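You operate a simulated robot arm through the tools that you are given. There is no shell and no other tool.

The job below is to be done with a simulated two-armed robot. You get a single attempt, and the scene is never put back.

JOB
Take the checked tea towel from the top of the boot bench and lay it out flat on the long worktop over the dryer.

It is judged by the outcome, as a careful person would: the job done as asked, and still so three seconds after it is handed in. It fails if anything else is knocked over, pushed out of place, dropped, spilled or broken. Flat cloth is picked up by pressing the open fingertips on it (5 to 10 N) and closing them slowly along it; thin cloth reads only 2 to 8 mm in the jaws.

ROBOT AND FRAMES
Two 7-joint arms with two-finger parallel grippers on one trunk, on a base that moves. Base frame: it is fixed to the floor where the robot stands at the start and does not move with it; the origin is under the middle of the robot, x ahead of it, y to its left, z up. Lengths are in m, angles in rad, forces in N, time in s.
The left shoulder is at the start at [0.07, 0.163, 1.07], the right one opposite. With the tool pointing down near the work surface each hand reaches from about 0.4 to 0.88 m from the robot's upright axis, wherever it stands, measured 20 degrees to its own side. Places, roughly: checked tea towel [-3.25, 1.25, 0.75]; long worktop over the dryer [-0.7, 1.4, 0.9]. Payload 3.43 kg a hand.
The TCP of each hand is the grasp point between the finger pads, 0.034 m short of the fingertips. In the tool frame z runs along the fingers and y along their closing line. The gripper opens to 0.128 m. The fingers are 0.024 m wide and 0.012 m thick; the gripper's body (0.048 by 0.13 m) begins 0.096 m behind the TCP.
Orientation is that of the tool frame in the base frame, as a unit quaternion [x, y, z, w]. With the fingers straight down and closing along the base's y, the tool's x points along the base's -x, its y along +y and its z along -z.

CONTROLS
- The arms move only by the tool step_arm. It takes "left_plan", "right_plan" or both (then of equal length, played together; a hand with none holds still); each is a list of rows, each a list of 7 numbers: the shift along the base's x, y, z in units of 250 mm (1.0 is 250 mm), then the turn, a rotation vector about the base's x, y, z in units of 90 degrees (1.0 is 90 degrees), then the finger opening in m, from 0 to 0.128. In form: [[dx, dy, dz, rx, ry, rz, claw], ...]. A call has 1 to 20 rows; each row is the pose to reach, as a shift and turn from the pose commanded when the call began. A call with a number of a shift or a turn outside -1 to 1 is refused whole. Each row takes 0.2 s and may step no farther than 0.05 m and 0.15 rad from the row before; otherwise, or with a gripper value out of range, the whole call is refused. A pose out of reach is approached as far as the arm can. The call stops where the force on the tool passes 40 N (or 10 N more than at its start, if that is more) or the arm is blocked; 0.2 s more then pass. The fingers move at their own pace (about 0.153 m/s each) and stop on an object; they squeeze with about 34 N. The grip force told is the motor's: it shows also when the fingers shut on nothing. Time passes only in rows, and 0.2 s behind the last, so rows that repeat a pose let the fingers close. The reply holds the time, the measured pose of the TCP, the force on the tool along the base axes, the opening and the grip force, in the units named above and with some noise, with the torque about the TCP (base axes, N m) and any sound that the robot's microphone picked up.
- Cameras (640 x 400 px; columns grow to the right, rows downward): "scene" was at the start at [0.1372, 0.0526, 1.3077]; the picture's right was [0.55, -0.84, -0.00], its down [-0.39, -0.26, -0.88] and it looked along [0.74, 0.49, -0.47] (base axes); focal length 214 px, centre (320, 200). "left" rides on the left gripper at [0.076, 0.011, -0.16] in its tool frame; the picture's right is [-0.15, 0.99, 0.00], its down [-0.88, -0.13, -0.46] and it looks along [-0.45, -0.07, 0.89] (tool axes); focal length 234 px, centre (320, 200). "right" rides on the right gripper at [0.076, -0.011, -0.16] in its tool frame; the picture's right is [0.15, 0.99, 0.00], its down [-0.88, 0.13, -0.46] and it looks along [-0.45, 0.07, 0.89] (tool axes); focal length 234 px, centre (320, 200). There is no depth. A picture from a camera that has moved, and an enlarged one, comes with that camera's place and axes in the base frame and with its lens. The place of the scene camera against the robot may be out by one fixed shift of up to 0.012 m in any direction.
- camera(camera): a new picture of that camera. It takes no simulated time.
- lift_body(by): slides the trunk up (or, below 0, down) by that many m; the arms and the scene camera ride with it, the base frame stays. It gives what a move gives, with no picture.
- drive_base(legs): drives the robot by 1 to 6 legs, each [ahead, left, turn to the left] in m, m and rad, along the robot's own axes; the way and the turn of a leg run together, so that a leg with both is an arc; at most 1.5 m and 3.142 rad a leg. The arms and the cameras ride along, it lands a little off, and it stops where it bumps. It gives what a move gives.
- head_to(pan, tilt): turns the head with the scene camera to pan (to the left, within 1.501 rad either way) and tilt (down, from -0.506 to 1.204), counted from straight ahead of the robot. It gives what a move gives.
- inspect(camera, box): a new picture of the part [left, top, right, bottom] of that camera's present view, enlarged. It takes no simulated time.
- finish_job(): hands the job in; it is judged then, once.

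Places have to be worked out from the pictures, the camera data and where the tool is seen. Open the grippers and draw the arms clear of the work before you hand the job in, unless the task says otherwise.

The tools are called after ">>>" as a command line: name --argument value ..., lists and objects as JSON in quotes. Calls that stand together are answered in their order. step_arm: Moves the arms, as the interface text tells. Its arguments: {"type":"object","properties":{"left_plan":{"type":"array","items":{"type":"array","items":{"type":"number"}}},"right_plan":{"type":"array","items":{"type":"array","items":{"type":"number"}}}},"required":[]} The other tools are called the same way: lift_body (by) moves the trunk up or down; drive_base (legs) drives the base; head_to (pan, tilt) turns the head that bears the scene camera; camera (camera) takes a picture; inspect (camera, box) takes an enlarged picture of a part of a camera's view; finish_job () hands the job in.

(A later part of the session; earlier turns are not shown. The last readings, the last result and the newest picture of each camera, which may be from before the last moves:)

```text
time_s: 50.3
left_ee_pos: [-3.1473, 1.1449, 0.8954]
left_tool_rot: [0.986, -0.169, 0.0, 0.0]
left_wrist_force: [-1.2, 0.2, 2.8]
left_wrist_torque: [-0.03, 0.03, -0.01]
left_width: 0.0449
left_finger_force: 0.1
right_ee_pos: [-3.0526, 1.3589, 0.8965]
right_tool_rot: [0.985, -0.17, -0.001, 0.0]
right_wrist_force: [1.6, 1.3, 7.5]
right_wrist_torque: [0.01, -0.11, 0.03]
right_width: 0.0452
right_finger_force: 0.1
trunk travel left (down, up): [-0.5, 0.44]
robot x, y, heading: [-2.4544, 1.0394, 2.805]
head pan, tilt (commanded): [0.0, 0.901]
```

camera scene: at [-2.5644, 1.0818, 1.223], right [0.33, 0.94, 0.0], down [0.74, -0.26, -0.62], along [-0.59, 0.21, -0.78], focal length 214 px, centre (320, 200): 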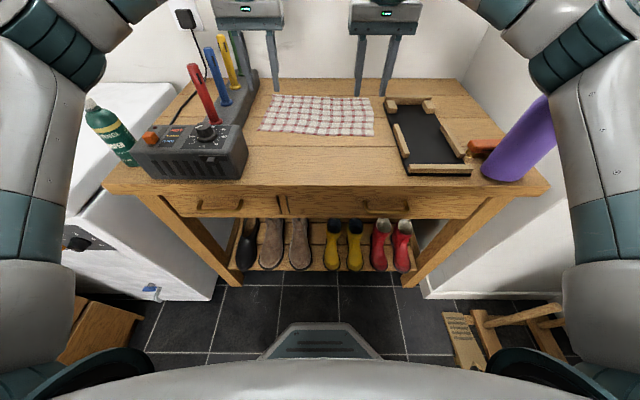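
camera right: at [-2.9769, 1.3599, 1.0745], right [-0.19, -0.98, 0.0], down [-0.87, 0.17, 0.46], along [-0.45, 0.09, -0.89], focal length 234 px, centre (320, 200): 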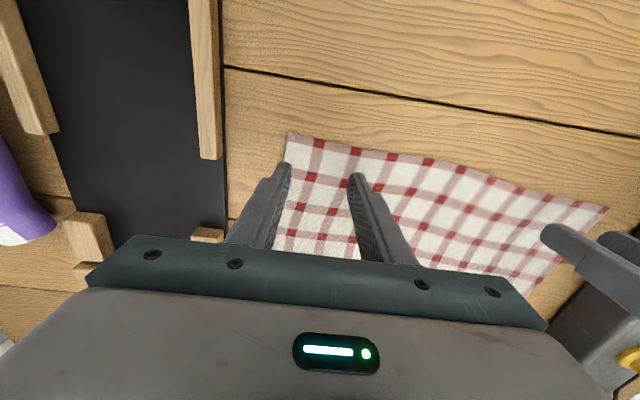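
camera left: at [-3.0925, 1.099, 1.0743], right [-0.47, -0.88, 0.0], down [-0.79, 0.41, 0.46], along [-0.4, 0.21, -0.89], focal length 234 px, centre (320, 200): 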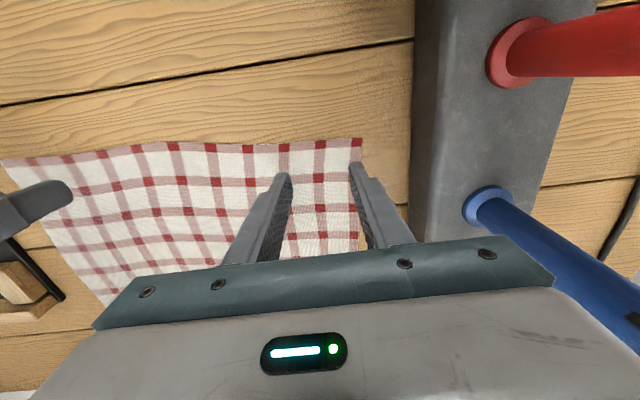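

Right 7.5 N, left 2.8 N. I set the left 0.5 mm lower and now close both grippers slowly along the cloth over ~3 s.

>>> step_arm --left_plan '[[0, 0, -0.002, 0, 0, 0, 0.042], [0, 0, -0.002, 0, 0, 0, 0.039], [0, 0, -0.002, 0, 0, 0, 0.036], [0, 0, -0.002, 0, 0, 0, 0.033], [0, 0, -0.002, 0, 0, 0, 0.03], [0, 0, -0.002, 0, 0, 0, 0.027], [0, 0, -0.002, 0, 0, 0, 0.024], [0, 0, -0.002, 0, 0, 0, 0.021], [0, 0, -0.002, 0, 0, 0, 0.018], [0, 0, -0.002, 0, 0, 0, 0.015], [0, 0, -0.002, 0, 0, 0, 0.012], [0, 0, -0.002, 0, 0, 0, 0.009], [0, 0, -0.002, 0, 0, 0, 0.006], [0, 0, -0.002, 0, 0, 0, 0.003], [0, 0, -0.002, 0, 0, 0, 0.0], [0, 0, -0.002, 0, 0, 0, 0.0]]' --right_plan '[[0, 0, 0.0, 0, 0, 0, 0.042], [0, 0, 0.0, 0, 0, 0, 0.039], [0, 0, 0.0, 0, 0, 0, 0.036], [0, 0, 0.0, 0, 0, 0, 0.033], [0, 0, 0.0, 0, 0, 0, 0.03], [0, 0, 0.0, 0, 0, 0, 0.027], [0, 0, 0.0, 0, 0, 0, 0.024], [0, 0, 0.0, 0, 0, 0, 0.021], [0, 0, 0.0, 0, 0, 0, 0.018], [0, 0, 0.0, 0, 0, 0, 0.015], [0, 0, 0.0, 0, 0, 0, 0.012], [0, 0, 0.0, 0, 0, 0, 0.009], [0, 0, 0.0, 0, 0, 0, 0.006], [0, 0, 0.0, 0, 0, 0, 0.003], [0, 0, 0.0, 0, 0, 0, 0.0], [0, 0, 0.0, 0, 0, 0, 0.0]]'

>>> inspect --camera "scene" --box '[220, 0, 420, 145]'

>>> camera --camera "left"

>>> camera --camera "right"

```text
time_s: 53.7
left_ee_pos: [-3.1482, 1.1454, 0.8952]
left_tool_rot: [0.986, -0.169, -0.001, -0.001]
left_wrist_force: [3.9, 7.4, 2.8]
left_wrist_torque: [0.23, -0.13, 0.01]
left_width: 0.0018
left_finger_force: 33.5
right_ee_pos: [-3.0523, 1.3572, 0.8951]
right_tool_rot: [0.986, -0.169, -0.002, 0.001]
right_wrist_force: [-2.5, -6.8, 12.5]
right_wrist_torque: [-0.23, 0.03, 0.03]
right_width: 0.0025
right_finger_force: 34.5
trunk travel left (down, up): [-0.5, 0.44]
robot x, y, heading: [-2.4591, 1.0364, 2.8]
head pan, tilt (commanded): [0.0, 0.901]
```

```text
2.76 times, centred on (320, 72) of scene
camera zoom: at [-2.564, 1.0815, 1.223], right [0.33, 0.94, 0.0], down [0.74, -0.26, -0.62], along [-0.59, 0.21, -0.78], focal length 592 px, centre (320, 552)
```

zoom: 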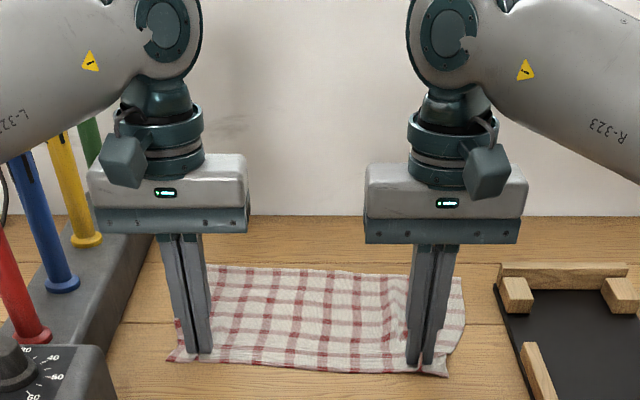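

```text
taken
camera left: at [-3.0801, 1.1095, 1.056], right [-0.47, -0.88, 0.0], down [-0.79, 0.42, 0.46], along [-0.4, 0.21, -0.89], focal length 234 px, centre (320, 200)
```

left: 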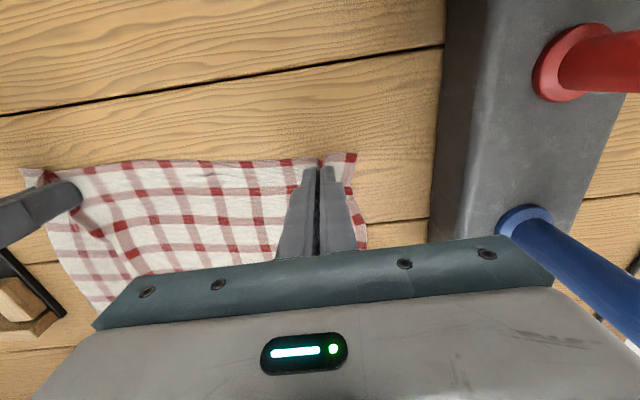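

```text
taken
camera right: at [-2.9768, 1.342, 1.0561], right [-0.19, -0.98, 0.0], down [-0.87, 0.17, 0.46], along [-0.45, 0.09, -0.89], focal length 234 px, centre (320, 200)
```

right: 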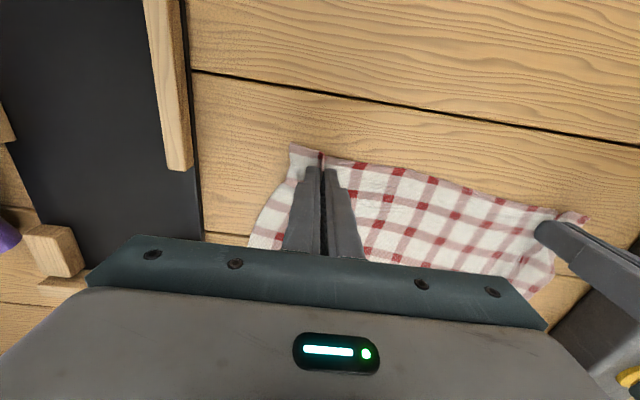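

Both jaws read 1.8–2.5 mm and pull toward each other, so each holds a pinch of cloth. I lift slowly 6 cm and look.

>>> step_arm --left_plan '[[0.002, 0.006, 0.04, 0, 0, 0, 0], [0.002, 0.006, 0.08, 0, 0, 0, 0], [0.002, 0.006, 0.12, 0, 0, 0, 0], [0.002, 0.006, 0.16, 0, 0, 0, 0], [0.002, 0.006, 0.2, 0, 0, 0, 0], [0.002, 0.006, 0.24, 0, 0, 0, 0]]' --right_plan '[[-0.002, -0.006, 0.04, 0, 0, 0, 0], [-0.002, -0.006, 0.08, 0, 0, 0, 0], [-0.002, -0.006, 0.12, 0, 0, 0, 0], [-0.002, -0.006, 0.16, 0, 0, 0, 0], [-0.002, -0.006, 0.2, 0, 0, 0, 0], [-0.002, -0.006, 0.24, 0, 0, 0, 0]]'

>>> camera --camera "scene"

>>> camera --camera "left"

>>> camera --camera "right"

```text
time_s: 55.1
left_ee_pos: [-3.1474, 1.1472, 0.9546]
left_tool_rot: [0.986, -0.169, 0.0, -0.001]
left_wrist_force: [-0.1, 3.2, 0.6]
left_wrist_torque: [0.13, -0.08, 0.01]
left_width: 0.0018
left_finger_force: 34.0
right_ee_pos: [-3.0545, 1.3556, 0.9544]
right_tool_rot: [0.986, -0.169, -0.001, 0.0]
right_wrist_force: [-0.5, -3.1, 0.2]
right_wrist_torque: [-0.11, 0.0, 0.04]
right_width: 0.0023
right_finger_force: 34.8
trunk travel left (down, up): [-0.5, 0.44]
robot x, y, heading: [-2.4591, 1.0385, 2.805]
head pan, tilt (commanded): [0.0, 0.901]
```

```text
taken
camera scene: at [-2.5651, 1.0819, 1.2228], right [0.33, 0.94, 0.0], down [0.74, -0.26, -0.62], along [-0.59, 0.21, -0.78], focal length 214 px, centre (320, 200)
```

scene: 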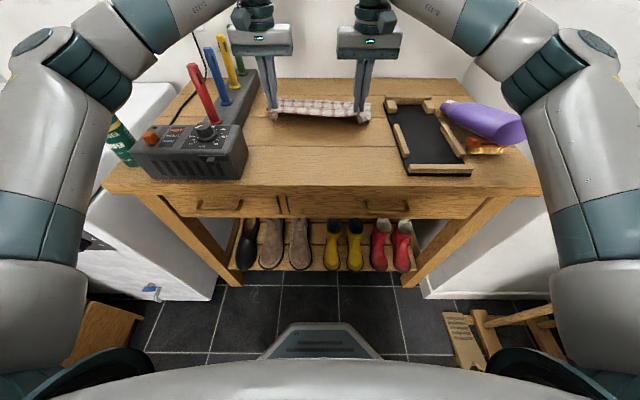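

```text
taken
camera left: at [-3.0807, 1.1114, 1.115], right [-0.47, -0.88, 0.0], down [-0.79, 0.41, 0.46], along [-0.4, 0.21, -0.89], focal length 234 px, centre (320, 200)
```

left: 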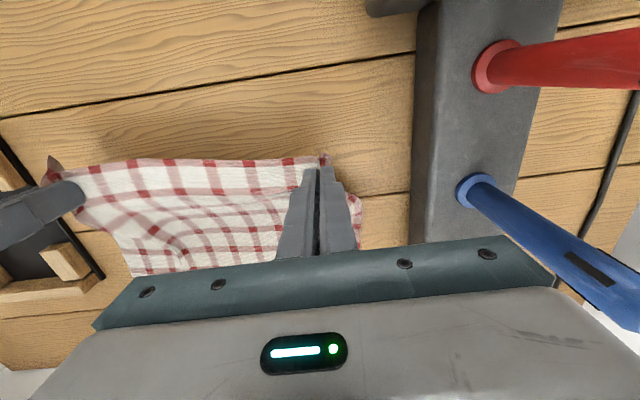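

```text
taken
camera right: at [-2.9791, 1.341, 1.1155], right [-0.19, -0.98, 0.0], down [-0.87, 0.17, 0.46], along [-0.45, 0.09, -0.89], focal length 234 px, centre (320, 200)
```

right: 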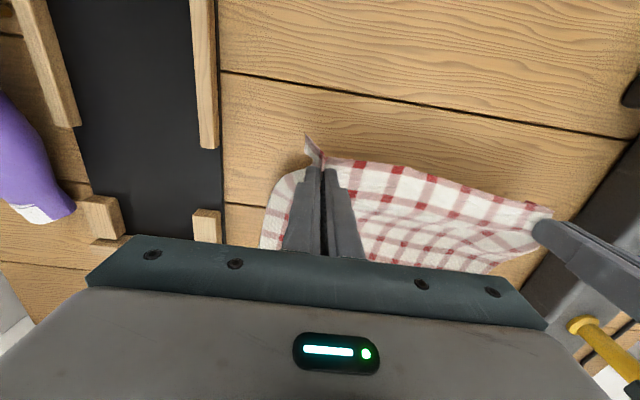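

The towel is lifting well, but the purple bottle at right now looks different — it seems to be lying over. I zoom in on it.

>>> inspect --camera "scene" --box '[380, 60, 580, 185]'

>>> head_to --pan -0.5 --tilt 0.8

>>> camera --camera "scene"

```text
3.20 times, centred on (480, 122) of scene
camera zoom: at [-2.5651, 1.0819, 1.2228], right [0.33, 0.94, 0.0], down [0.74, -0.26, -0.62], along [-0.59, 0.21, -0.78], focal length 686 px, centre (-192, 448)
```

zoom: 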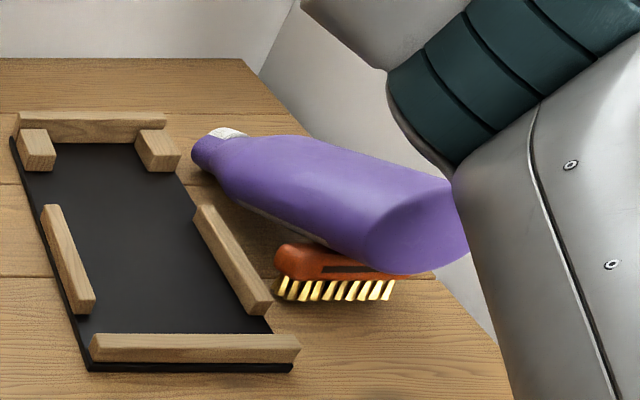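

```text
time_s: 56.0
left_ee_pos: [-3.1488, 1.1473, 0.9535]
left_tool_rot: [0.986, -0.168, 0.0, 0.0]
left_wrist_force: [1.7, 2.8, -0.4]
left_wrist_torque: [0.13, -0.07, 0.03]
left_width: 0.002
left_finger_force: 33.7
right_ee_pos: [-3.0537, 1.3552, 0.9537]
right_tool_rot: [0.986, -0.168, -0.001, 0.001]
right_wrist_force: [-1.3, -2.4, -0.3]
right_wrist_torque: [-0.08, 0.05, 0.0]
right_width: 0.0025
right_finger_force: 33.8
trunk travel left (down, up): [-0.5, 0.44]
robot x, y, heading: [-2.4601, 1.0345, 2.802]
head pan, tilt (commanded): [-0.499, 0.799]
```

```text
taken
camera scene: at [-2.5482, 1.1168, 1.2307], right [0.74, 0.67, 0.0], down [0.48, -0.53, -0.7], along [-0.47, 0.52, -0.72], focal length 214 px, centre (320, 200)
```

scene: 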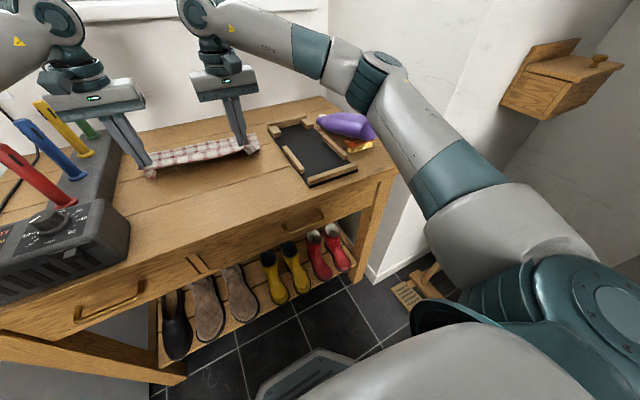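

The right elbow has tipped the purple bottle onto the brush — I must put that right later. I zoom to see how it lies and whether the arm still touches it.

>>> inspect --camera "scene" --box '[250, 60, 450, 185]'

>>> head_to --pan -0.8 --tilt 0.7

>>> camera --camera "scene"

```text
3.20 times, centred on (350, 122) of scene
camera zoom: at [-2.5482, 1.1168, 1.2307], right [0.74, 0.67, 0.0], down [0.48, -0.53, -0.7], along [-0.47, 0.52, -0.72], focal length 686 px, centre (224, 448)
```

zoom: 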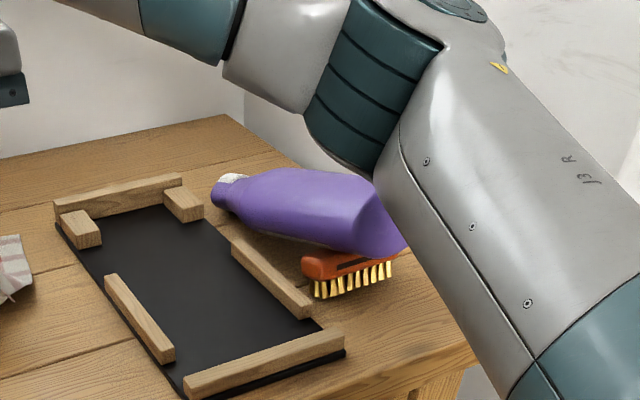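

```text
time_s: 56.8
left_ee_pos: [-3.1485, 1.1476, 0.9535]
left_tool_rot: [0.986, -0.168, 0.0, 0.0]
left_wrist_force: [0.3, 3.1, -0.3]
left_wrist_torque: [0.12, -0.04, -0.01]
left_width: 0.002
left_finger_force: 33.9
right_ee_pos: [-3.0552, 1.355, 0.9545]
right_tool_rot: [0.986, -0.169, 0.0, -0.001]
right_wrist_force: [-1.4, -2.6, 0.6]
right_wrist_torque: [-0.1, 0.03, -0.02]
right_width: 0.0024
right_finger_force: 33.9
trunk travel left (down, up): [-0.5, 0.44]
robot x, y, heading: [-2.4595, 1.0378, 2.803]
head pan, tilt (commanded): [-0.799, 0.7]
```

```text
taken
camera scene: at [-2.5299, 1.134, 1.239], right [0.91, 0.42, 0.0], down [0.27, -0.58, -0.76], along [-0.32, 0.69, -0.64], focal length 214 px, centre (320, 200)
```

scene: 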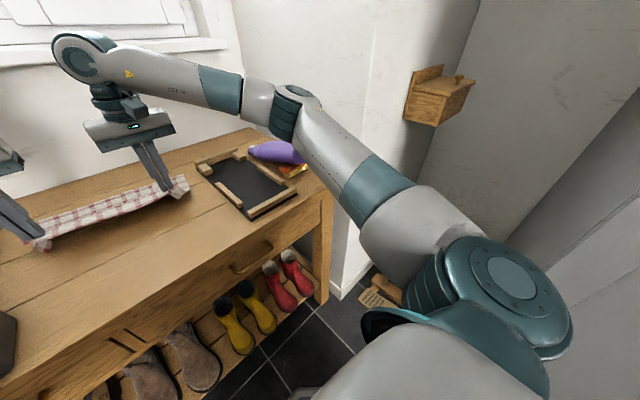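

The bottle rests on its side on the brush; the elbow is above it. I also check the left side (green bottle, pegs) before moving.

>>> head_to --pan 0.6 --tilt 0.75

>>> camera --camera "scene"

```text
time_s: 58.4
left_ee_pos: [-3.1475, 1.1478, 0.9549]
left_tool_rot: [0.986, -0.169, 0.0, 0.001]
left_wrist_force: [1.1, 2.9, 0.1]
left_wrist_torque: [0.1, -0.01, 0.0]
left_width: 0.0018
left_finger_force: 33.7
right_ee_pos: [-3.0545, 1.3561, 0.9546]
right_tool_rot: [0.986, -0.169, 0.0, 0.0]
right_wrist_force: [-0.8, -3.3, 0.0]
right_wrist_torque: [-0.1, 0.06, -0.02]
right_width: 0.0025
right_finger_force: 34.1
trunk travel left (down, up): [-0.5, 0.44]
robot x, y, heading: [-2.453, 1.0381, 2.803]
head pan, tilt (commanded): [0.6, 0.75]
```

```text
taken
camera scene: at [-2.5743, 1.0356, 1.2347], right [-0.26, 0.97, 0.0], down [0.66, 0.18, -0.73], along [-0.71, -0.19, -0.68], focal length 214 px, centre (320, 200)
```

scene: 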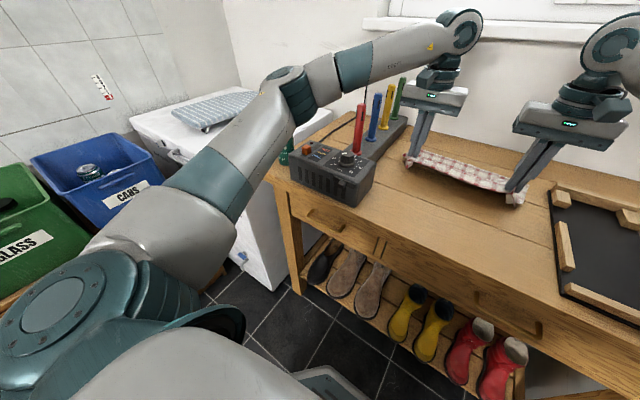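

I zoom on the green bottle behind the left arm.

>>> inspect --camera "scene" --box '[220, 90, 380, 190]'

```text
4.00 times, centred on (300, 140) of scene
camera zoom: at [-2.5743, 1.0356, 1.2347], right [-0.26, 0.97, 0.0], down [0.66, 0.18, -0.73], along [-0.71, -0.19, -0.68], focal length 858 px, centre (400, 440)
```

zoom: 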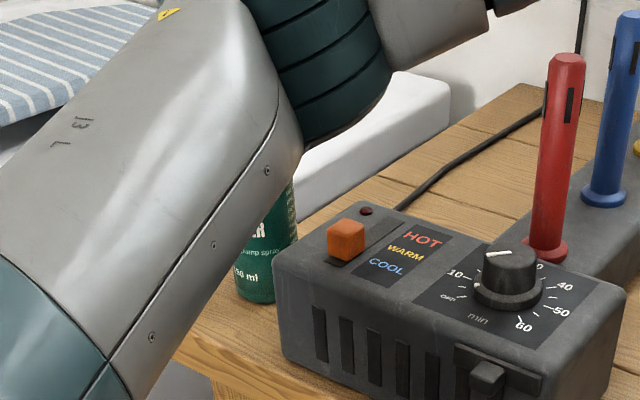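

The green bottle still stands upright. I raise the trunk straight up (pure vertical motion) 0.12 m first, so the arms clear both bottles, and watch.

>>> lift_body --by 0.12

>>> head_to --pan -0.2 --tilt 0.85

>>> camera --camera "scene"

```text
time_s: 59.9
left_ee_pos: [-3.1485, 1.1481, 1.0739]
left_tool_rot: [0.986, -0.168, 0.001, 0.0]
left_wrist_force: [1.5, 3.1, -1.1]
left_wrist_torque: [0.1, -0.02, 0.02]
left_width: 0.002
left_finger_force: 33.6
right_ee_pos: [-3.0549, 1.356, 1.0747]
right_tool_rot: [0.986, -0.169, 0.0, 0.0]
right_wrist_force: [0.3, -2.5, 0.0]
right_wrist_torque: [-0.13, 0.04, 0.01]
right_width: 0.0023
right_finger_force: 34.6
trunk travel left (down, up): [-0.62, 0.32]
robot x, y, heading: [-2.456, 1.0337, 2.809]
head pan, tilt (commanded): [0.6, 0.75]
```

```text
time_s: 61.0
left_ee_pos: [-3.1487, 1.1477, 1.0749]
left_tool_rot: [0.986, -0.168, 0.0, -0.001]
left_wrist_force: [1.8, 3.5, -0.6]
left_wrist_torque: [0.1, -0.05, 0.01]
left_width: 0.0019
left_finger_force: 34.1
right_ee_pos: [-3.0554, 1.3568, 1.0741]
right_tool_rot: [0.986, -0.169, 0.0, 0.001]
right_wrist_force: [-1.6, -2.8, -0.3]
right_wrist_torque: [-0.1, 0.0, 0.01]
right_width: 0.0023
right_finger_force: 34.3
trunk travel left (down, up): [-0.62, 0.32]
robot x, y, heading: [-2.458, 1.0353, 2.805]
head pan, tilt (commanded): [-0.201, 0.85]
```

```text
taken
camera scene: at [-2.5615, 1.0971, 1.3467], right [0.51, 0.86, 0.0], down [0.64, -0.39, -0.66], along [-0.57, 0.34, -0.75], focal length 214 px, centre (320, 200)
```

scene: 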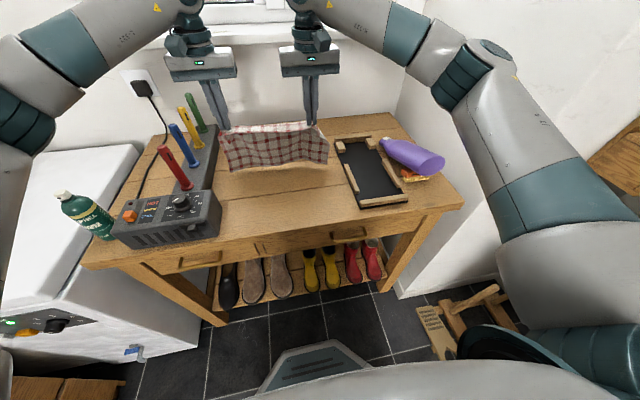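

The green bottle stands; the towel hangs well from both hands. A closer look at the purple bottle's rest pose now that the arm is clear.

>>> inspect --camera "scene" --box '[330, 110, 490, 210]'

>>> inspect --camera "scene" --box '[150, 30, 390, 180]'

```text
4.00 times, centred on (410, 160) of scene
camera zoom: at [-2.5615, 1.0971, 1.3467], right [0.51, 0.86, 0.0], down [0.64, -0.39, -0.66], along [-0.57, 0.34, -0.75], focal length 858 px, centre (-40, 360)
```

zoom: 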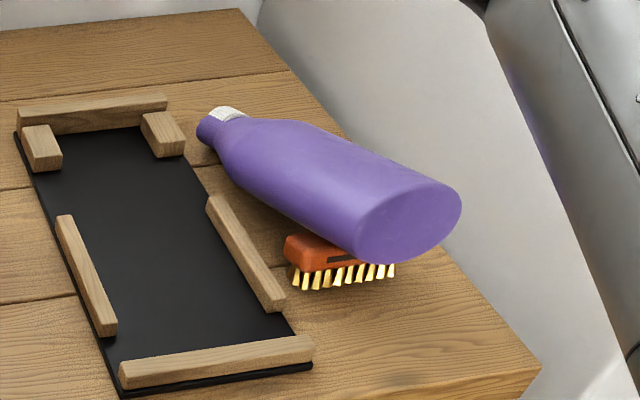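

```text
2.67 times, centred on (270, 105) of scene
camera zoom: at [-2.5615, 1.0971, 1.3467], right [0.51, 0.86, 0.0], down [0.64, -0.39, -0.66], along [-0.57, 0.34, -0.75], focal length 572 px, centre (453, 453)
```

zoom: 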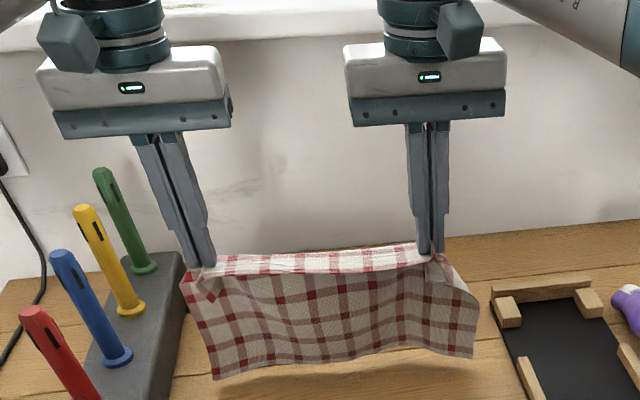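

The towel hangs cleanly, about 0.19 m deep. Plan: deliver the towel first, then come back and stand the purple bottle up again. I raise the trunk 0.3 m more and back away from the bench, returning to the aisle's middle.

>>> lift_body --by 0.3

>>> drive_base --legs '[[-0.3, 0.12, 0], [-0.5, 0, 0]]'

>>> head_to --pan 0 --tilt 0.6

>>> camera --camera "scene"

```text
time_s: 64.0
left_ee_pos: [-3.148, 1.1481, 1.3743]
left_tool_rot: [0.986, -0.168, 0.0, 0.0]
left_wrist_force: [0.4, 2.7, 0.4]
left_wrist_torque: [0.06, -0.04, -0.02]
left_width: 0.0016
left_finger_force: 34.8
right_ee_pos: [-3.0554, 1.3554, 1.3734]
right_tool_rot: [0.986, -0.168, 0.0, 0.0]
right_wrist_force: [-1.5, -3.2, -0.1]
right_wrist_torque: [-0.08, 0.02, 0.01]
right_width: 0.0026
right_finger_force: 34.4
trunk travel left (down, up): [-0.92, 0.02]
robot x, y, heading: [-2.4563, 1.0401, 2.802]
head pan, tilt (commanded): [-0.201, 0.85]
```

```text
time_s: 68.8
left_ee_pos: [-2.4244, 0.7629, 1.3728]
left_tool_rot: [0.986, -0.17, 0.0, 0.0]
left_wrist_force: [0.3, 2.3, -0.9]
left_wrist_torque: [0.12, -0.07, 0.0]
left_width: 0.0019
left_finger_force: 34.1
right_ee_pos: [-2.33, 0.9712, 1.3722]
right_tool_rot: [0.985, -0.17, 0.0, 0.0]
right_wrist_force: [-1.8, -3.0, 0.4]
right_wrist_torque: [-0.13, -0.01, 0.03]
right_width: 0.0023
right_finger_force: 34.0
trunk travel left (down, up): [-0.92, 0.02]
robot x, y, heading: [-1.7292, 0.6525, 2.8]
head pan, tilt (commanded): [-0.201, 0.85]
```

```text
time_s: 69.5
left_ee_pos: [-2.4227, 0.7626, 1.3746]
left_tool_rot: [0.986, -0.169, 0.001, 0.0]
left_wrist_force: [1.7, 2.5, 0.3]
left_wrist_torque: [0.1, -0.04, 0.04]
left_width: 0.0018
left_finger_force: 34.0
right_ee_pos: [-2.3288, 0.9701, 1.3738]
right_tool_rot: [0.986, -0.169, 0.0, 0.0]
right_wrist_force: [-1.6, -2.2, -0.2]
right_wrist_torque: [-0.06, 0.04, 0.05]
right_width: 0.0023
right_finger_force: 33.9
trunk travel left (down, up): [-0.92, 0.02]
robot x, y, heading: [-1.729, 0.654, 2.8]
head pan, tilt (commanded): [0.0, 0.6]
```

```text
taken
camera scene: at [-1.8519, 0.7001, 1.6676], right [0.33, 0.94, 0.0], down [0.53, -0.19, -0.82], along [-0.78, 0.28, -0.57], focal length 214 px, centre (320, 200)
```

scene: 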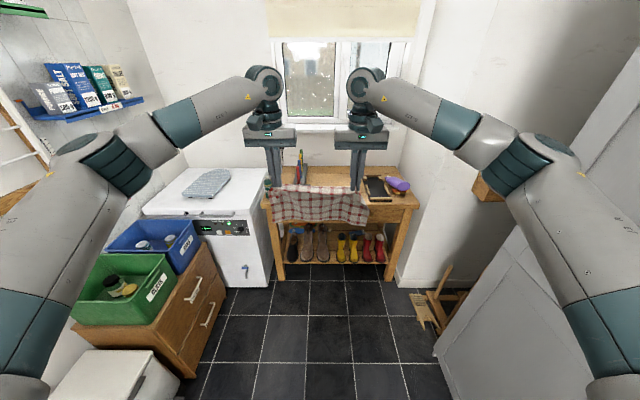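

The towel is secure and hanging between the hands. I back up another 0.75 m along the aisle to come abreast of the dryer, then look right at the worktop.

>>> drive_base --legs '[[-0.75, 0, 0]]'

>>> head_to --pan -1.3 --tilt 0.6

>>> camera --camera "scene"

```text
time_s: 73.6
left_ee_pos: [-1.7148, 0.5114, 1.3732]
left_tool_rot: [0.986, -0.168, 0.001, 0.0]
left_wrist_force: [0.9, 3.3, 0.3]
left_wrist_torque: [0.09, -0.09, 0.03]
left_width: 0.0018
left_finger_force: 34.2
right_ee_pos: [-1.622, 0.7185, 1.374]
right_tool_rot: [0.986, -0.169, 0.001, 0.0]
right_wrist_force: [-2.0, -3.1, -1.4]
right_wrist_torque: [-0.11, 0.02, 0.03]
right_width: 0.0025
right_finger_force: 34.3
trunk travel left (down, up): [-0.92, 0.02]
robot x, y, heading: [-1.0227, 0.402, 2.803]
head pan, tilt (commanded): [0.0, 0.6]
```

```text
time_s: 75.1
left_ee_pos: [-1.7136, 0.5094, 1.3745]
left_tool_rot: [0.986, -0.169, -0.001, 0.0]
left_wrist_force: [1.7, 3.0, -0.5]
left_wrist_torque: [0.12, -0.02, 0.02]
left_width: 0.0017
left_finger_force: 33.7
right_ee_pos: [-1.6195, 0.7181, 1.3739]
right_tool_rot: [0.986, -0.169, 0.0, 0.001]
right_wrist_force: [-1.8, -2.4, 0.1]
right_wrist_torque: [-0.05, 0.05, 0.02]
right_width: 0.0024
right_finger_force: 33.5
trunk travel left (down, up): [-0.92, 0.02]
robot x, y, heading: [-1.0201, 0.3983, 2.803]
head pan, tilt (commanded): [-1.3, 0.6]
```

```text
taken
camera scene: at [-1.0533, 0.5078, 1.6676], right [1.0, -0.07, 0.0], down [-0.04, -0.56, -0.83], along [0.06, 0.82, -0.56], focal length 214 px, centre (320, 200)
```

scene: 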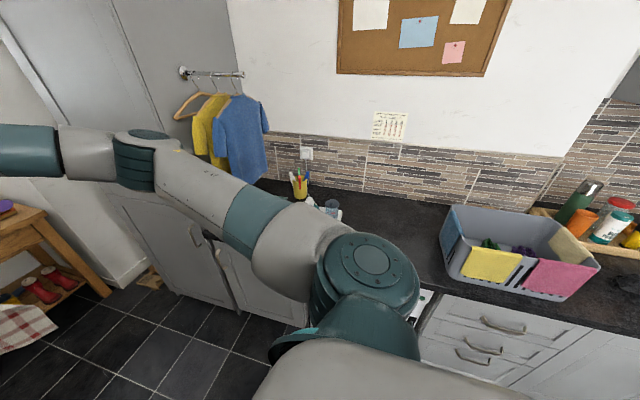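

I'm at s≈1.10, r≈0.03 (abreast of the dryer). I draw the hands in 0.1 m, then turn right to face the worktop with the towel held high (bottom ≈1.14 m).

>>> step_arm --left_plan '[[0.126, -0.044, 0, 0, 0, 0, 0], [0.252, -0.089, 0, 0, 0, 0, 0], [0.377, -0.133, 0, 0, 0, 0, 0], [0.377, -0.133, 0, 0, 0, 0, 0]]' --right_plan '[[0.126, -0.044, 0, 0, 0, 0, 0], [0.252, -0.089, 0, 0, 0, 0, 0], [0.377, -0.133, 0, 0, 0, 0, 0], [0.377, -0.133, 0, 0, 0, 0, 0]]'

>>> drive_base --legs '[[0, 0, -0.8]]'

>>> head_to --pan -0.75 --tilt 0.7

>>> camera --camera "scene"

```text
time_s: 76.1
left_ee_pos: [-1.6191, 0.4764, 1.3742]
left_tool_rot: [0.986, -0.168, 0.001, 0.0]
left_wrist_force: [1.6, 4.4, -0.6]
left_wrist_torque: [0.13, -0.05, 0.04]
left_width: 0.0017
left_finger_force: 33.9
right_ee_pos: [-1.5262, 0.6858, 1.372]
right_tool_rot: [0.986, -0.168, 0.0, 0.0]
right_wrist_force: [-1.9, -2.8, 0.8]
right_wrist_torque: [-0.14, 0.07, 0.03]
right_width: 0.0026
right_finger_force: 33.6
trunk travel left (down, up): [-0.92, 0.02]
robot x, y, heading: [-1.024, 0.4019, 2.801]
head pan, tilt (commanded): [-1.3, 0.6]
```

```text
time_s: 78.5
left_ee_pos: [-1.3912, 0.8763, 1.3744]
left_tool_rot: [0.846, -0.533, 0.0, -0.001]
left_wrist_force: [2.1, 1.3, -0.8]
left_wrist_torque: [0.03, -0.12, 0.04]
left_width: 0.0017
left_finger_force: 33.9
right_ee_pos: [-1.1783, 0.9576, 1.3727]
right_tool_rot: [0.846, -0.533, 0.0, 0.0]
right_wrist_force: [-2.2, -1.0, 0.5]
right_wrist_torque: [-0.02, 0.06, 0.07]
right_width: 0.0024
right_finger_force: 33.6
trunk travel left (down, up): [-0.92, 0.02]
robot x, y, heading: [-1.025, 0.4032, 2.014]
head pan, tilt (commanded): [-1.3, 0.6]
```

```text
time_s: 79.5
left_ee_pos: [-1.3893, 0.8764, 1.3751]
left_tool_rot: [0.846, -0.533, 0.0, 0.0]
left_wrist_force: [2.2, 0.2, -0.4]
left_wrist_torque: [0.02, -0.13, 0.01]
left_width: 0.0016
left_finger_force: 34.2
right_ee_pos: [-1.1764, 0.9572, 1.3728]
right_tool_rot: [0.846, -0.533, 0.0, 0.0]
right_wrist_force: [-2.7, -0.9, 0.2]
right_wrist_torque: [-0.05, 0.08, 0.05]
right_width: 0.0023
right_finger_force: 33.6
trunk travel left (down, up): [-0.92, 0.02]
robot x, y, heading: [-1.0231, 0.3987, 2.02]
head pan, tilt (commanded): [-0.75, 0.7]
```

```text
taken
camera scene: at [-1.008, 0.5295, 1.659], right [0.95, -0.3, 0.0], down [-0.19, -0.61, -0.76], along [0.23, 0.73, -0.64], focal length 214 px, centre (320, 200)
```

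scene: 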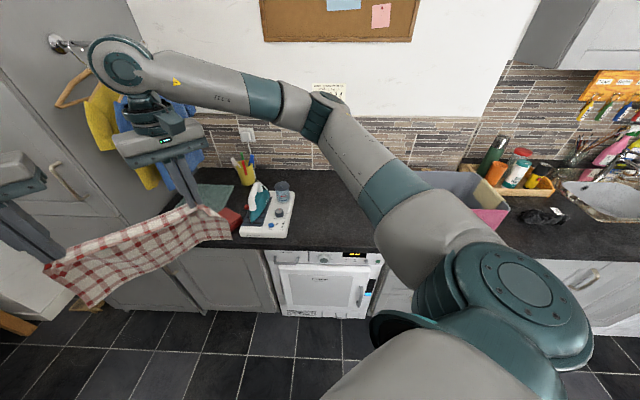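

The ironing board's right end is at about s≈1.29, r≈0.79–1.1. I complete the turn to face the worktop squarely.

>>> drive_base --legs '[[0, 0, -0.79]]'

>>> head_to --pan 0.0 --tilt 0.75

>>> camera --camera "scene"

>>> camera --camera "left"

>>> camera --camera "right"

```text
time_s: 82.0
left_ee_pos: [-0.947, 0.9979, 1.3741]
left_tool_rot: [-0.578, 0.816, 0.0, 0.002]
left_wrist_force: [2.8, -1.4, -0.7]
left_wrist_torque: [-0.03, -0.1, 0.03]
left_width: 0.0018
left_finger_force: 34.5
right_ee_pos: [-0.7376, 0.9037, 1.3728]
right_tool_rot: [-0.578, 0.816, 0.0, -0.001]
right_wrist_force: [-1.5, 1.8, 0.5]
right_wrist_torque: [-0.02, 0.06, 0.05]
right_width: 0.0025
right_finger_force: 34.2
trunk travel left (down, up): [-0.92, 0.02]
robot x, y, heading: [-1.0245, 0.399, 1.23]
head pan, tilt (commanded): [-0.75, 0.7]
```

```text
time_s: 83.1
left_ee_pos: [-0.9455, 0.9974, 1.3746]
left_tool_rot: [-0.578, 0.816, -0.001, 0.001]
left_wrist_force: [3.5, -1.5, 0.3]
left_wrist_torque: [-0.09, -0.09, 0.05]
left_width: 0.0018
left_finger_force: 34.0
right_ee_pos: [-0.7373, 0.903, 1.3718]
right_tool_rot: [-0.578, 0.816, 0.001, 0.001]
right_wrist_force: [-3.2, 0.0, -0.5]
right_wrist_torque: [0.02, 0.09, 0.1]
right_width: 0.0022
right_finger_force: 33.7
trunk travel left (down, up): [-0.92, 0.02]
robot x, y, heading: [-1.023, 0.3988, 1.23]
head pan, tilt (commanded): [0.0, 0.75]
```

```text
taken
camera scene: at [-0.9677, 0.5287, 1.6547], right [0.94, -0.33, 0.0], down [-0.23, -0.64, -0.73], along [0.24, 0.69, -0.68], focal length 214 px, centre (320, 200)
```

scene: 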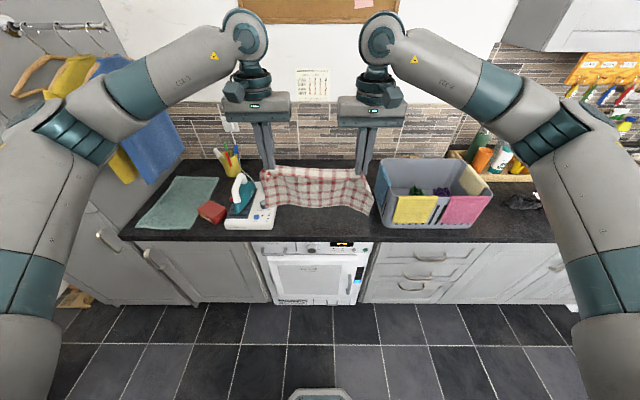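

```text
taken
camera left: at [-0.9824, 0.9295, 1.5352], right [-0.88, 0.47, 0.0], down [0.42, 0.79, 0.46], along [0.21, 0.4, -0.89], focal length 234 px, centre (320, 200)
```

left: 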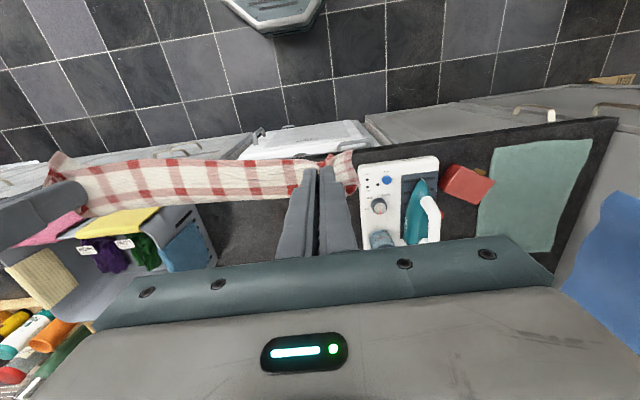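

```text
taken
camera right: at [-0.7523, 0.8282, 1.5334], right [-0.98, 0.19, 0.0], down [0.17, 0.87, 0.46], along [0.09, 0.45, -0.89], focal length 234 px, centre (320, 200)
```

right: 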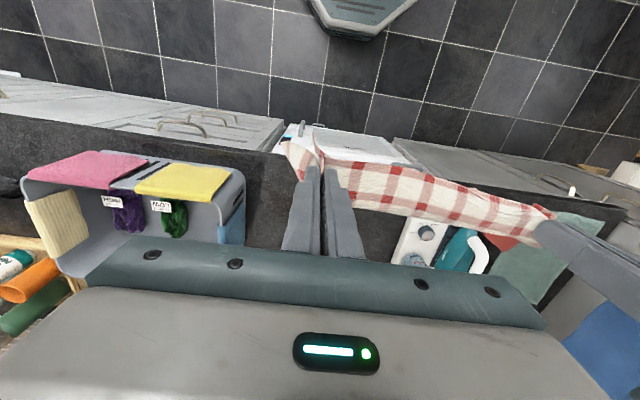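

I face the worktop squarely; towel hangs right in front of the gap between iron board and basket. I zoom to measure the gap's edges.

>>> inspect --camera "scene" --box '[200, 130, 424, 270]'

```text
2.86 times, centred on (312, 200) of scene
camera zoom: at [-0.9677, 0.5287, 1.6547], right [0.94, -0.33, 0.0], down [-0.23, -0.64, -0.73], along [0.24, 0.69, -0.68], focal length 613 px, centre (343, 200)
```

zoom: 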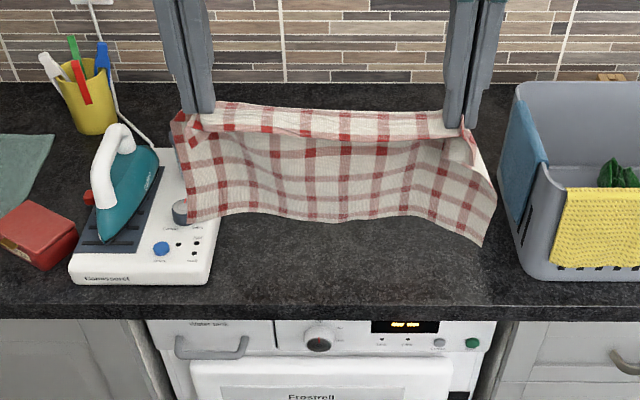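

Gap at worktop level runs from my lateral −0.20 (iron board) to +0.27 (basket rim), worktop z≈0.90, front edge ≈0.71 m ahead, wall ≈1.34 m. The towel (0.33 m wide) fits, so I keep the trunk high (elbows above the basket) and roll forward 0.28 m and 0.05 m right.

>>> drive_base --legs '[[0.28, -0.05, 0]]'

>>> head_to --pan 0.0 --tilt 0.95

>>> camera --camera "scene"

>>> camera --camera "left"

>>> camera --camera "right"

```text
time_s: 85.0
left_ee_pos: [-0.8069, 1.2381, 1.3757]
left_tool_rot: [-0.577, 0.817, 0.0, 0.001]
left_wrist_force: [2.8, -0.6, 0.1]
left_wrist_torque: [-0.03, -0.15, 0.05]
left_width: 0.0018
left_finger_force: 34.2
right_ee_pos: [-0.5987, 1.1434, 1.3752]
right_tool_rot: [-0.576, 0.817, 0.001, 0.0]
right_wrist_force: [-2.2, 1.7, 0.7]
right_wrist_torque: [0.06, 0.05, 0.07]
right_width: 0.0024
right_finger_force: 33.9
trunk travel left (down, up): [-0.92, 0.02]
robot x, y, heading: [-0.8869, 0.6423, 1.224]
head pan, tilt (commanded): [0.0, 0.75]
```

```text
time_s: 85.8
left_ee_pos: [-0.805, 1.2396, 1.3754]
left_tool_rot: [-0.577, 0.817, -0.001, 0.0]
left_wrist_force: [1.6, -1.5, 0.2]
left_wrist_torque: [-0.03, -0.07, 0.03]
left_width: 0.0016
left_finger_force: 34.2
right_ee_pos: [-0.5968, 1.1453, 1.3736]
right_tool_rot: [-0.577, 0.817, 0.0, 0.0]
right_wrist_force: [-1.6, 1.8, -0.8]
right_wrist_torque: [0.06, 0.08, 0.06]
right_width: 0.0023
right_finger_force: 33.6
trunk travel left (down, up): [-0.92, 0.02]
robot x, y, heading: [-0.8806, 0.6439, 1.228]
head pan, tilt (commanded): [0.0, 0.949]
```

```text
taken
camera scene: at [-0.8316, 0.7624, 1.6392], right [0.94, -0.34, 0.0], down [-0.27, -0.77, -0.58], along [0.2, 0.55, -0.81], focal length 214 px, centre (320, 200)
```

scene: 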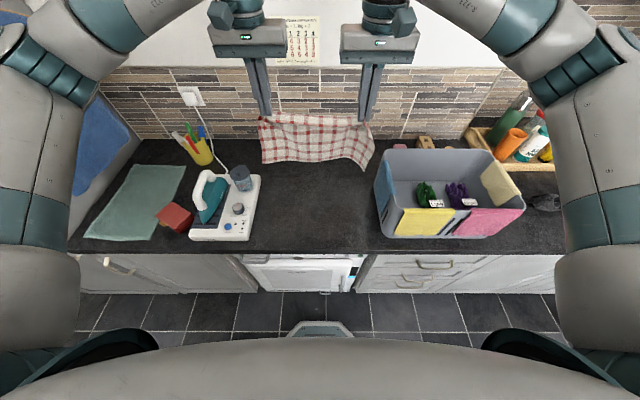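

```text
taken
camera left: at [-0.8413, 1.1726, 1.5353], right [-0.88, 0.47, 0.0], down [0.42, 0.79, 0.46], along [0.22, 0.4, -0.89], focal length 234 px, centre (320, 200)
```

left: 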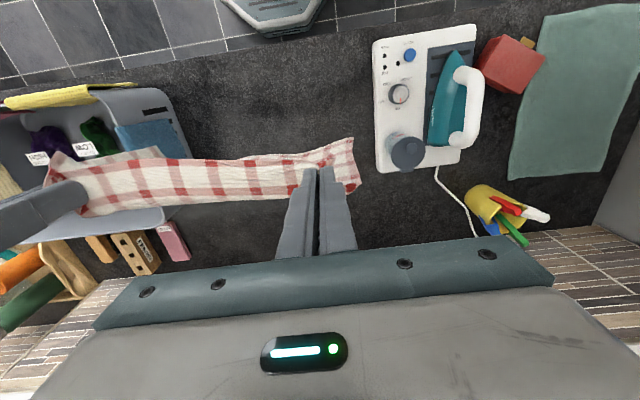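

```text
taken
camera right: at [-0.6117, 1.0704, 1.5334], right [-0.98, 0.19, 0.0], down [0.17, 0.87, 0.46], along [0.09, 0.45, -0.89], focal length 234 px, centre (320, 200)
```

right: 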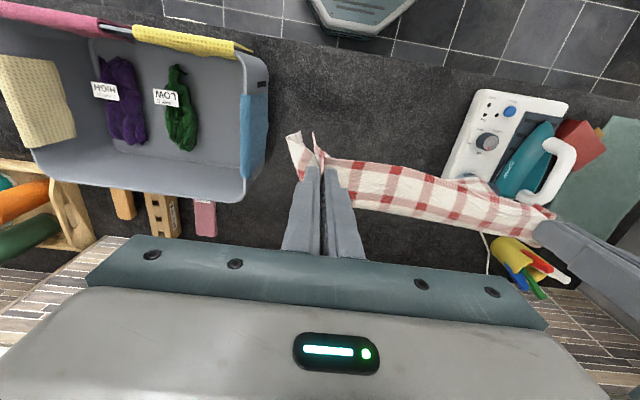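

The gap is clear: s from 0.86 (blue cloth on basket) to 1.31 (iron board). I move the hands forward ~0.18 m (straightening the held edge), shift ~2.5 cm left to centre, then lower to TCP ≈1.20 so the towel bottom is just above the worktop.

>>> step_arm --left_plan '[[0.0197, 0.098, 0, 0, 0, 0, 0], [0.0394, 0.196, 0, 0, 0, 0, 0], [0.0591, 0.294, 0, 0, 0, 0, 0], [0.0789, 0.392, 0, 0, 0, 0, 0], [0.0986, 0.49, 0, 0, 0, 0, 0], [0.118, 0.588, 0, 0, 0, 0, 0], [0.138, 0.686, 0, 0, 0, 0, 0], [0.138, 0.686, -0.1, 0, 0, 0, 0], [0.138, 0.686, -0.2, 0, 0, 0, 0], [0.138, 0.686, -0.3, 0, 0, 0, 0], [0.138, 0.686, -0.4, 0, 0, 0, 0], [0.138, 0.686, -0.5, 0, 0, 0, 0], [0.138, 0.686, -0.6, 0, 0, 0, 0], [0.138, 0.686, -0.7, 0, 0, 0, 0], [0.138, 0.686, -0.7, 0, 0, 0, 0]]' --right_plan '[[0.0237, 0.108, 0, 0, 0, 0, 0], [0.0474, 0.216, 0, 0, 0, 0, 0], [0.0711, 0.324, 0, 0, 0, 0, 0], [0.0949, 0.4326, 0, 0, 0, 0, 0], [0.1186, 0.541, 0, 0, 0, 0, 0], [0.142, 0.649, 0, 0, 0, 0, 0], [0.166, 0.757, 0, 0, 0, 0, 0], [0.166, 0.757, -0.1, 0, 0, 0, 0], [0.166, 0.757, -0.2, 0, 0, 0, 0], [0.166, 0.757, -0.3, 0, 0, 0, 0], [0.166, 0.757, -0.4, 0, 0, 0, 0], [0.166, 0.757, -0.5, 0, 0, 0, 0], [0.166, 0.757, -0.6, 0, 0, 0, 0], [0.166, 0.757, -0.7, 0, 0, 0, 0], [0.166, 0.757, -0.7, 0, 0, 0, 0]]'

>>> camera --camera "scene"

>>> camera --camera "left"

>>> camera --camera "right"

```text
time_s: 89.0
left_ee_pos: [-0.7721, 1.4102, 1.2018]
left_tool_rot: [-0.576, 0.818, -0.001, 0.001]
left_wrist_force: [5.9, -1.7, 1.4]
left_wrist_torque: [-0.08, -0.18, 0.03]
left_width: 0.0018
left_finger_force: 33.9
right_ee_pos: [-0.5547, 1.3339, 1.1981]
right_tool_rot: [-0.576, 0.817, 0.001, 0.0]
right_wrist_force: [-5.4, 2.1, 0.2]
right_wrist_torque: [0.05, 0.2, 0.04]
right_width: 0.0025
right_finger_force: 34.3
trunk travel left (down, up): [-0.92, 0.02]
robot x, y, heading: [-0.8851, 0.6438, 1.226]
head pan, tilt (commanded): [0.0, 0.949]
```

```text
taken
camera scene: at [-0.8317, 0.7618, 1.6392], right [0.94, -0.34, 0.0], down [-0.27, -0.77, -0.58], along [0.2, 0.55, -0.81], focal length 214 px, centre (320, 200)
```

scene: 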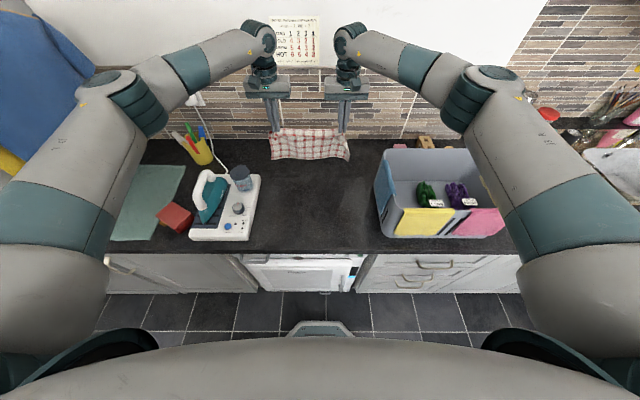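

```text
taken
camera left: at [-0.8084, 1.3428, 1.3623], right [-0.88, 0.47, 0.0], down [0.42, 0.79, 0.46], along [0.22, 0.4, -0.89], focal length 234 px, centre (320, 200)
```

left: 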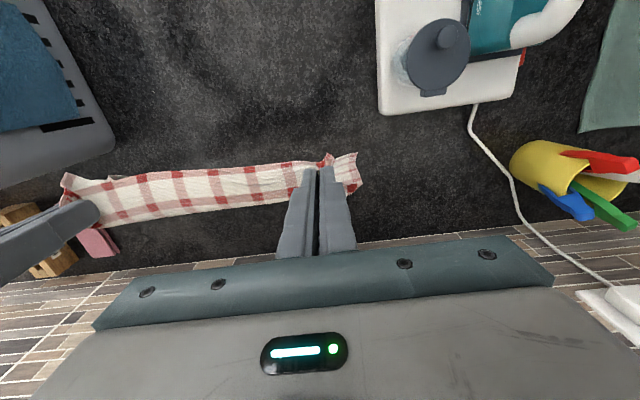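

```text
taken
camera right: at [-0.5691, 1.2585, 1.3575], right [-0.98, 0.19, 0.0], down [0.17, 0.87, 0.46], along [0.09, 0.45, -0.89], focal length 234 px, centre (320, 200)
```

right: 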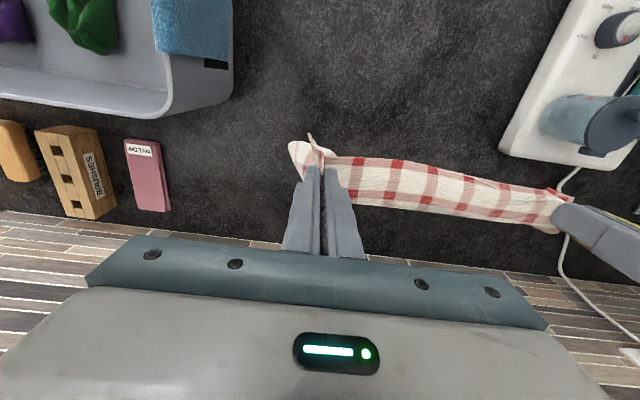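

Hands are at r≈1.07, centred in the gap, towel hanging just above the worktop. I zoom to see its bottom edge.

>>> inspect --camera "scene" --box '[220, 60, 412, 180]'

```text
3.33 times, centred on (316, 120) of scene
camera zoom: at [-0.8317, 0.7618, 1.6392], right [0.94, -0.34, 0.0], down [-0.27, -0.77, -0.58], along [0.2, 0.55, -0.81], focal length 715 px, centre (333, 467)
```

zoom: 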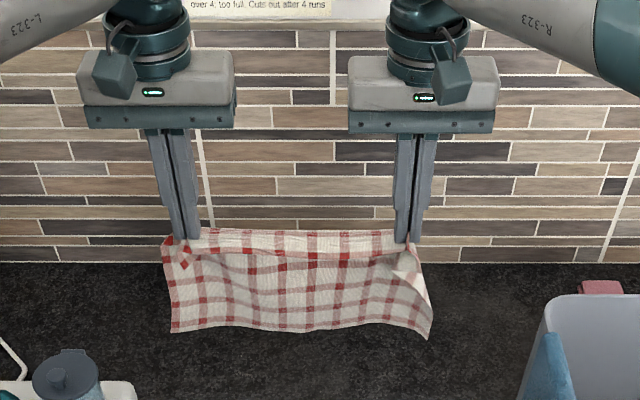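

The towel hangs straight. I lower until its bottom touches (TCP≈1.13) and begin drawing the hands back toward me along an arc so the cloth lays down from the back.

>>> step_arm --left_plan '[[0.004, -0.001, -0.1, 0, 0, 0, 0], [0.004, -0.001, -0.2, 0, 0, 0, 0], [0.004, -0.001, -0.28, 0, 0, 0, 0], [-0.018, -0.0635, -0.307, 0, 0, 0, 0], [-0.053, -0.162, -0.324, 0, 0, 0, 0], [-0.083, -0.246, -0.35, 0, 0, 0, 0], [-0.1116, -0.326, -0.387, 0, 0, 0, 0], [-0.1383, -0.401, -0.434, 0, 0, 0, 0]]' --right_plan '[[-0.004, 0.001, -0.1, 0, 0, 0, 0], [-0.004, 0.001, -0.2, 0, 0, 0, 0], [-0.004, 0.001, -0.28, 0, 0, 0, 0], [-0.0262, -0.0615, -0.307, 0, 0, 0, 0], [-0.0612, -0.16, -0.324, 0, 0, 0, 0], [-0.0911, -0.244, -0.35, 0, 0, 0, 0], [-0.1196, -0.324, -0.387, 0, 0, 0, 0], [-0.1463, -0.399, -0.434, 0, 0, 0, 0]]'

>>> inspect --camera "scene" --box '[200, 60, 440, 210]'

>>> camera --camera "left"

>>> camera --camera "right"

```text
time_s: 90.8
left_ee_pos: [-0.806, 1.3111, 1.092]
left_tool_rot: [-0.577, 0.817, 0.001, 0.0]
left_wrist_force: [0.4, 0.2, -0.5]
left_wrist_torque: [0.0, -0.06, 0.0]
left_width: 0.0018
left_finger_force: 34.1
right_ee_pos: [-0.5943, 1.2336, 1.0885]
right_tool_rot: [-0.575, 0.818, 0.001, 0.001]
right_wrist_force: [-1.8, -0.7, -0.1]
right_wrist_torque: [0.0, 0.02, 0.02]
right_width: 0.0026
right_finger_force: 34.1
trunk travel left (down, up): [-0.92, 0.02]
robot x, y, heading: [-0.8859, 0.6431, 1.228]
head pan, tilt (commanded): [0.0, 0.949]
```

```text
2.67 times, centred on (320, 135) of scene
camera zoom: at [-0.8321, 0.7611, 1.6394], right [0.94, -0.34, 0.0], down [-0.27, -0.77, -0.58], along [0.2, 0.55, -0.81], focal length 572 px, centre (320, 373)
```

zoom: 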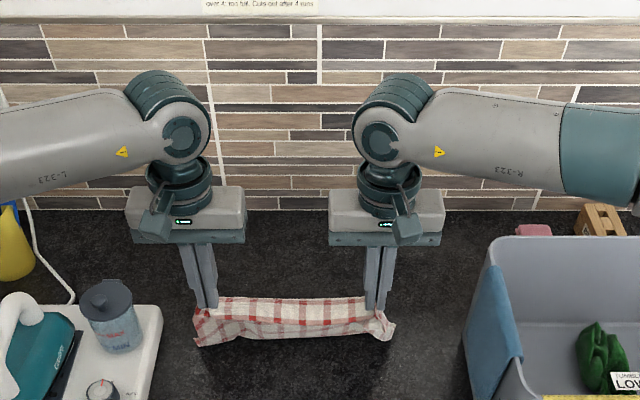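

```text
taken
camera left: at [-0.8425, 1.2431, 1.2523], right [-0.88, 0.47, 0.0], down [0.42, 0.79, 0.46], along [0.22, 0.4, -0.89], focal length 234 px, centre (320, 200)
```

left: 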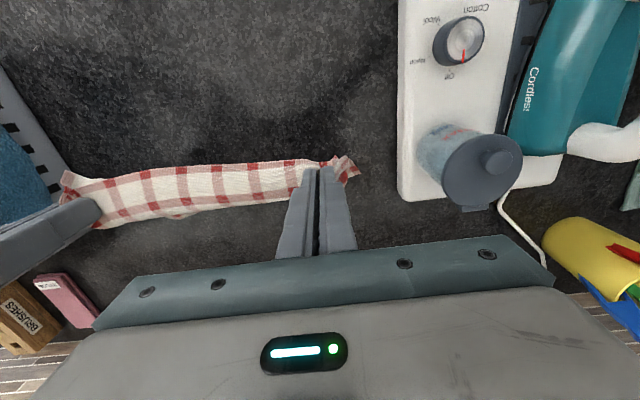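

```text
taken
camera right: at [-0.6086, 1.1582, 1.25], right [-0.98, 0.19, 0.0], down [0.17, 0.87, 0.46], along [0.09, 0.45, -0.89], focal length 234 px, centre (320, 200)
```

right: 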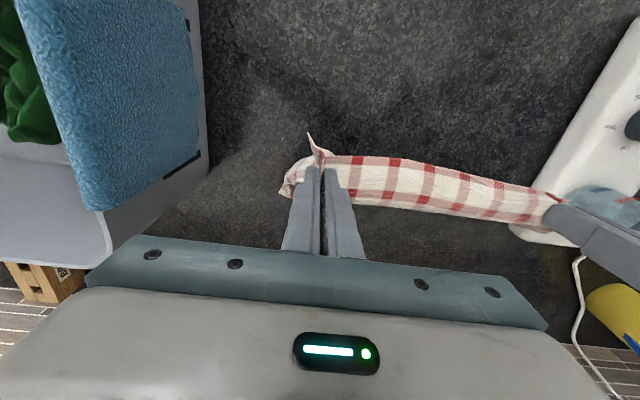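

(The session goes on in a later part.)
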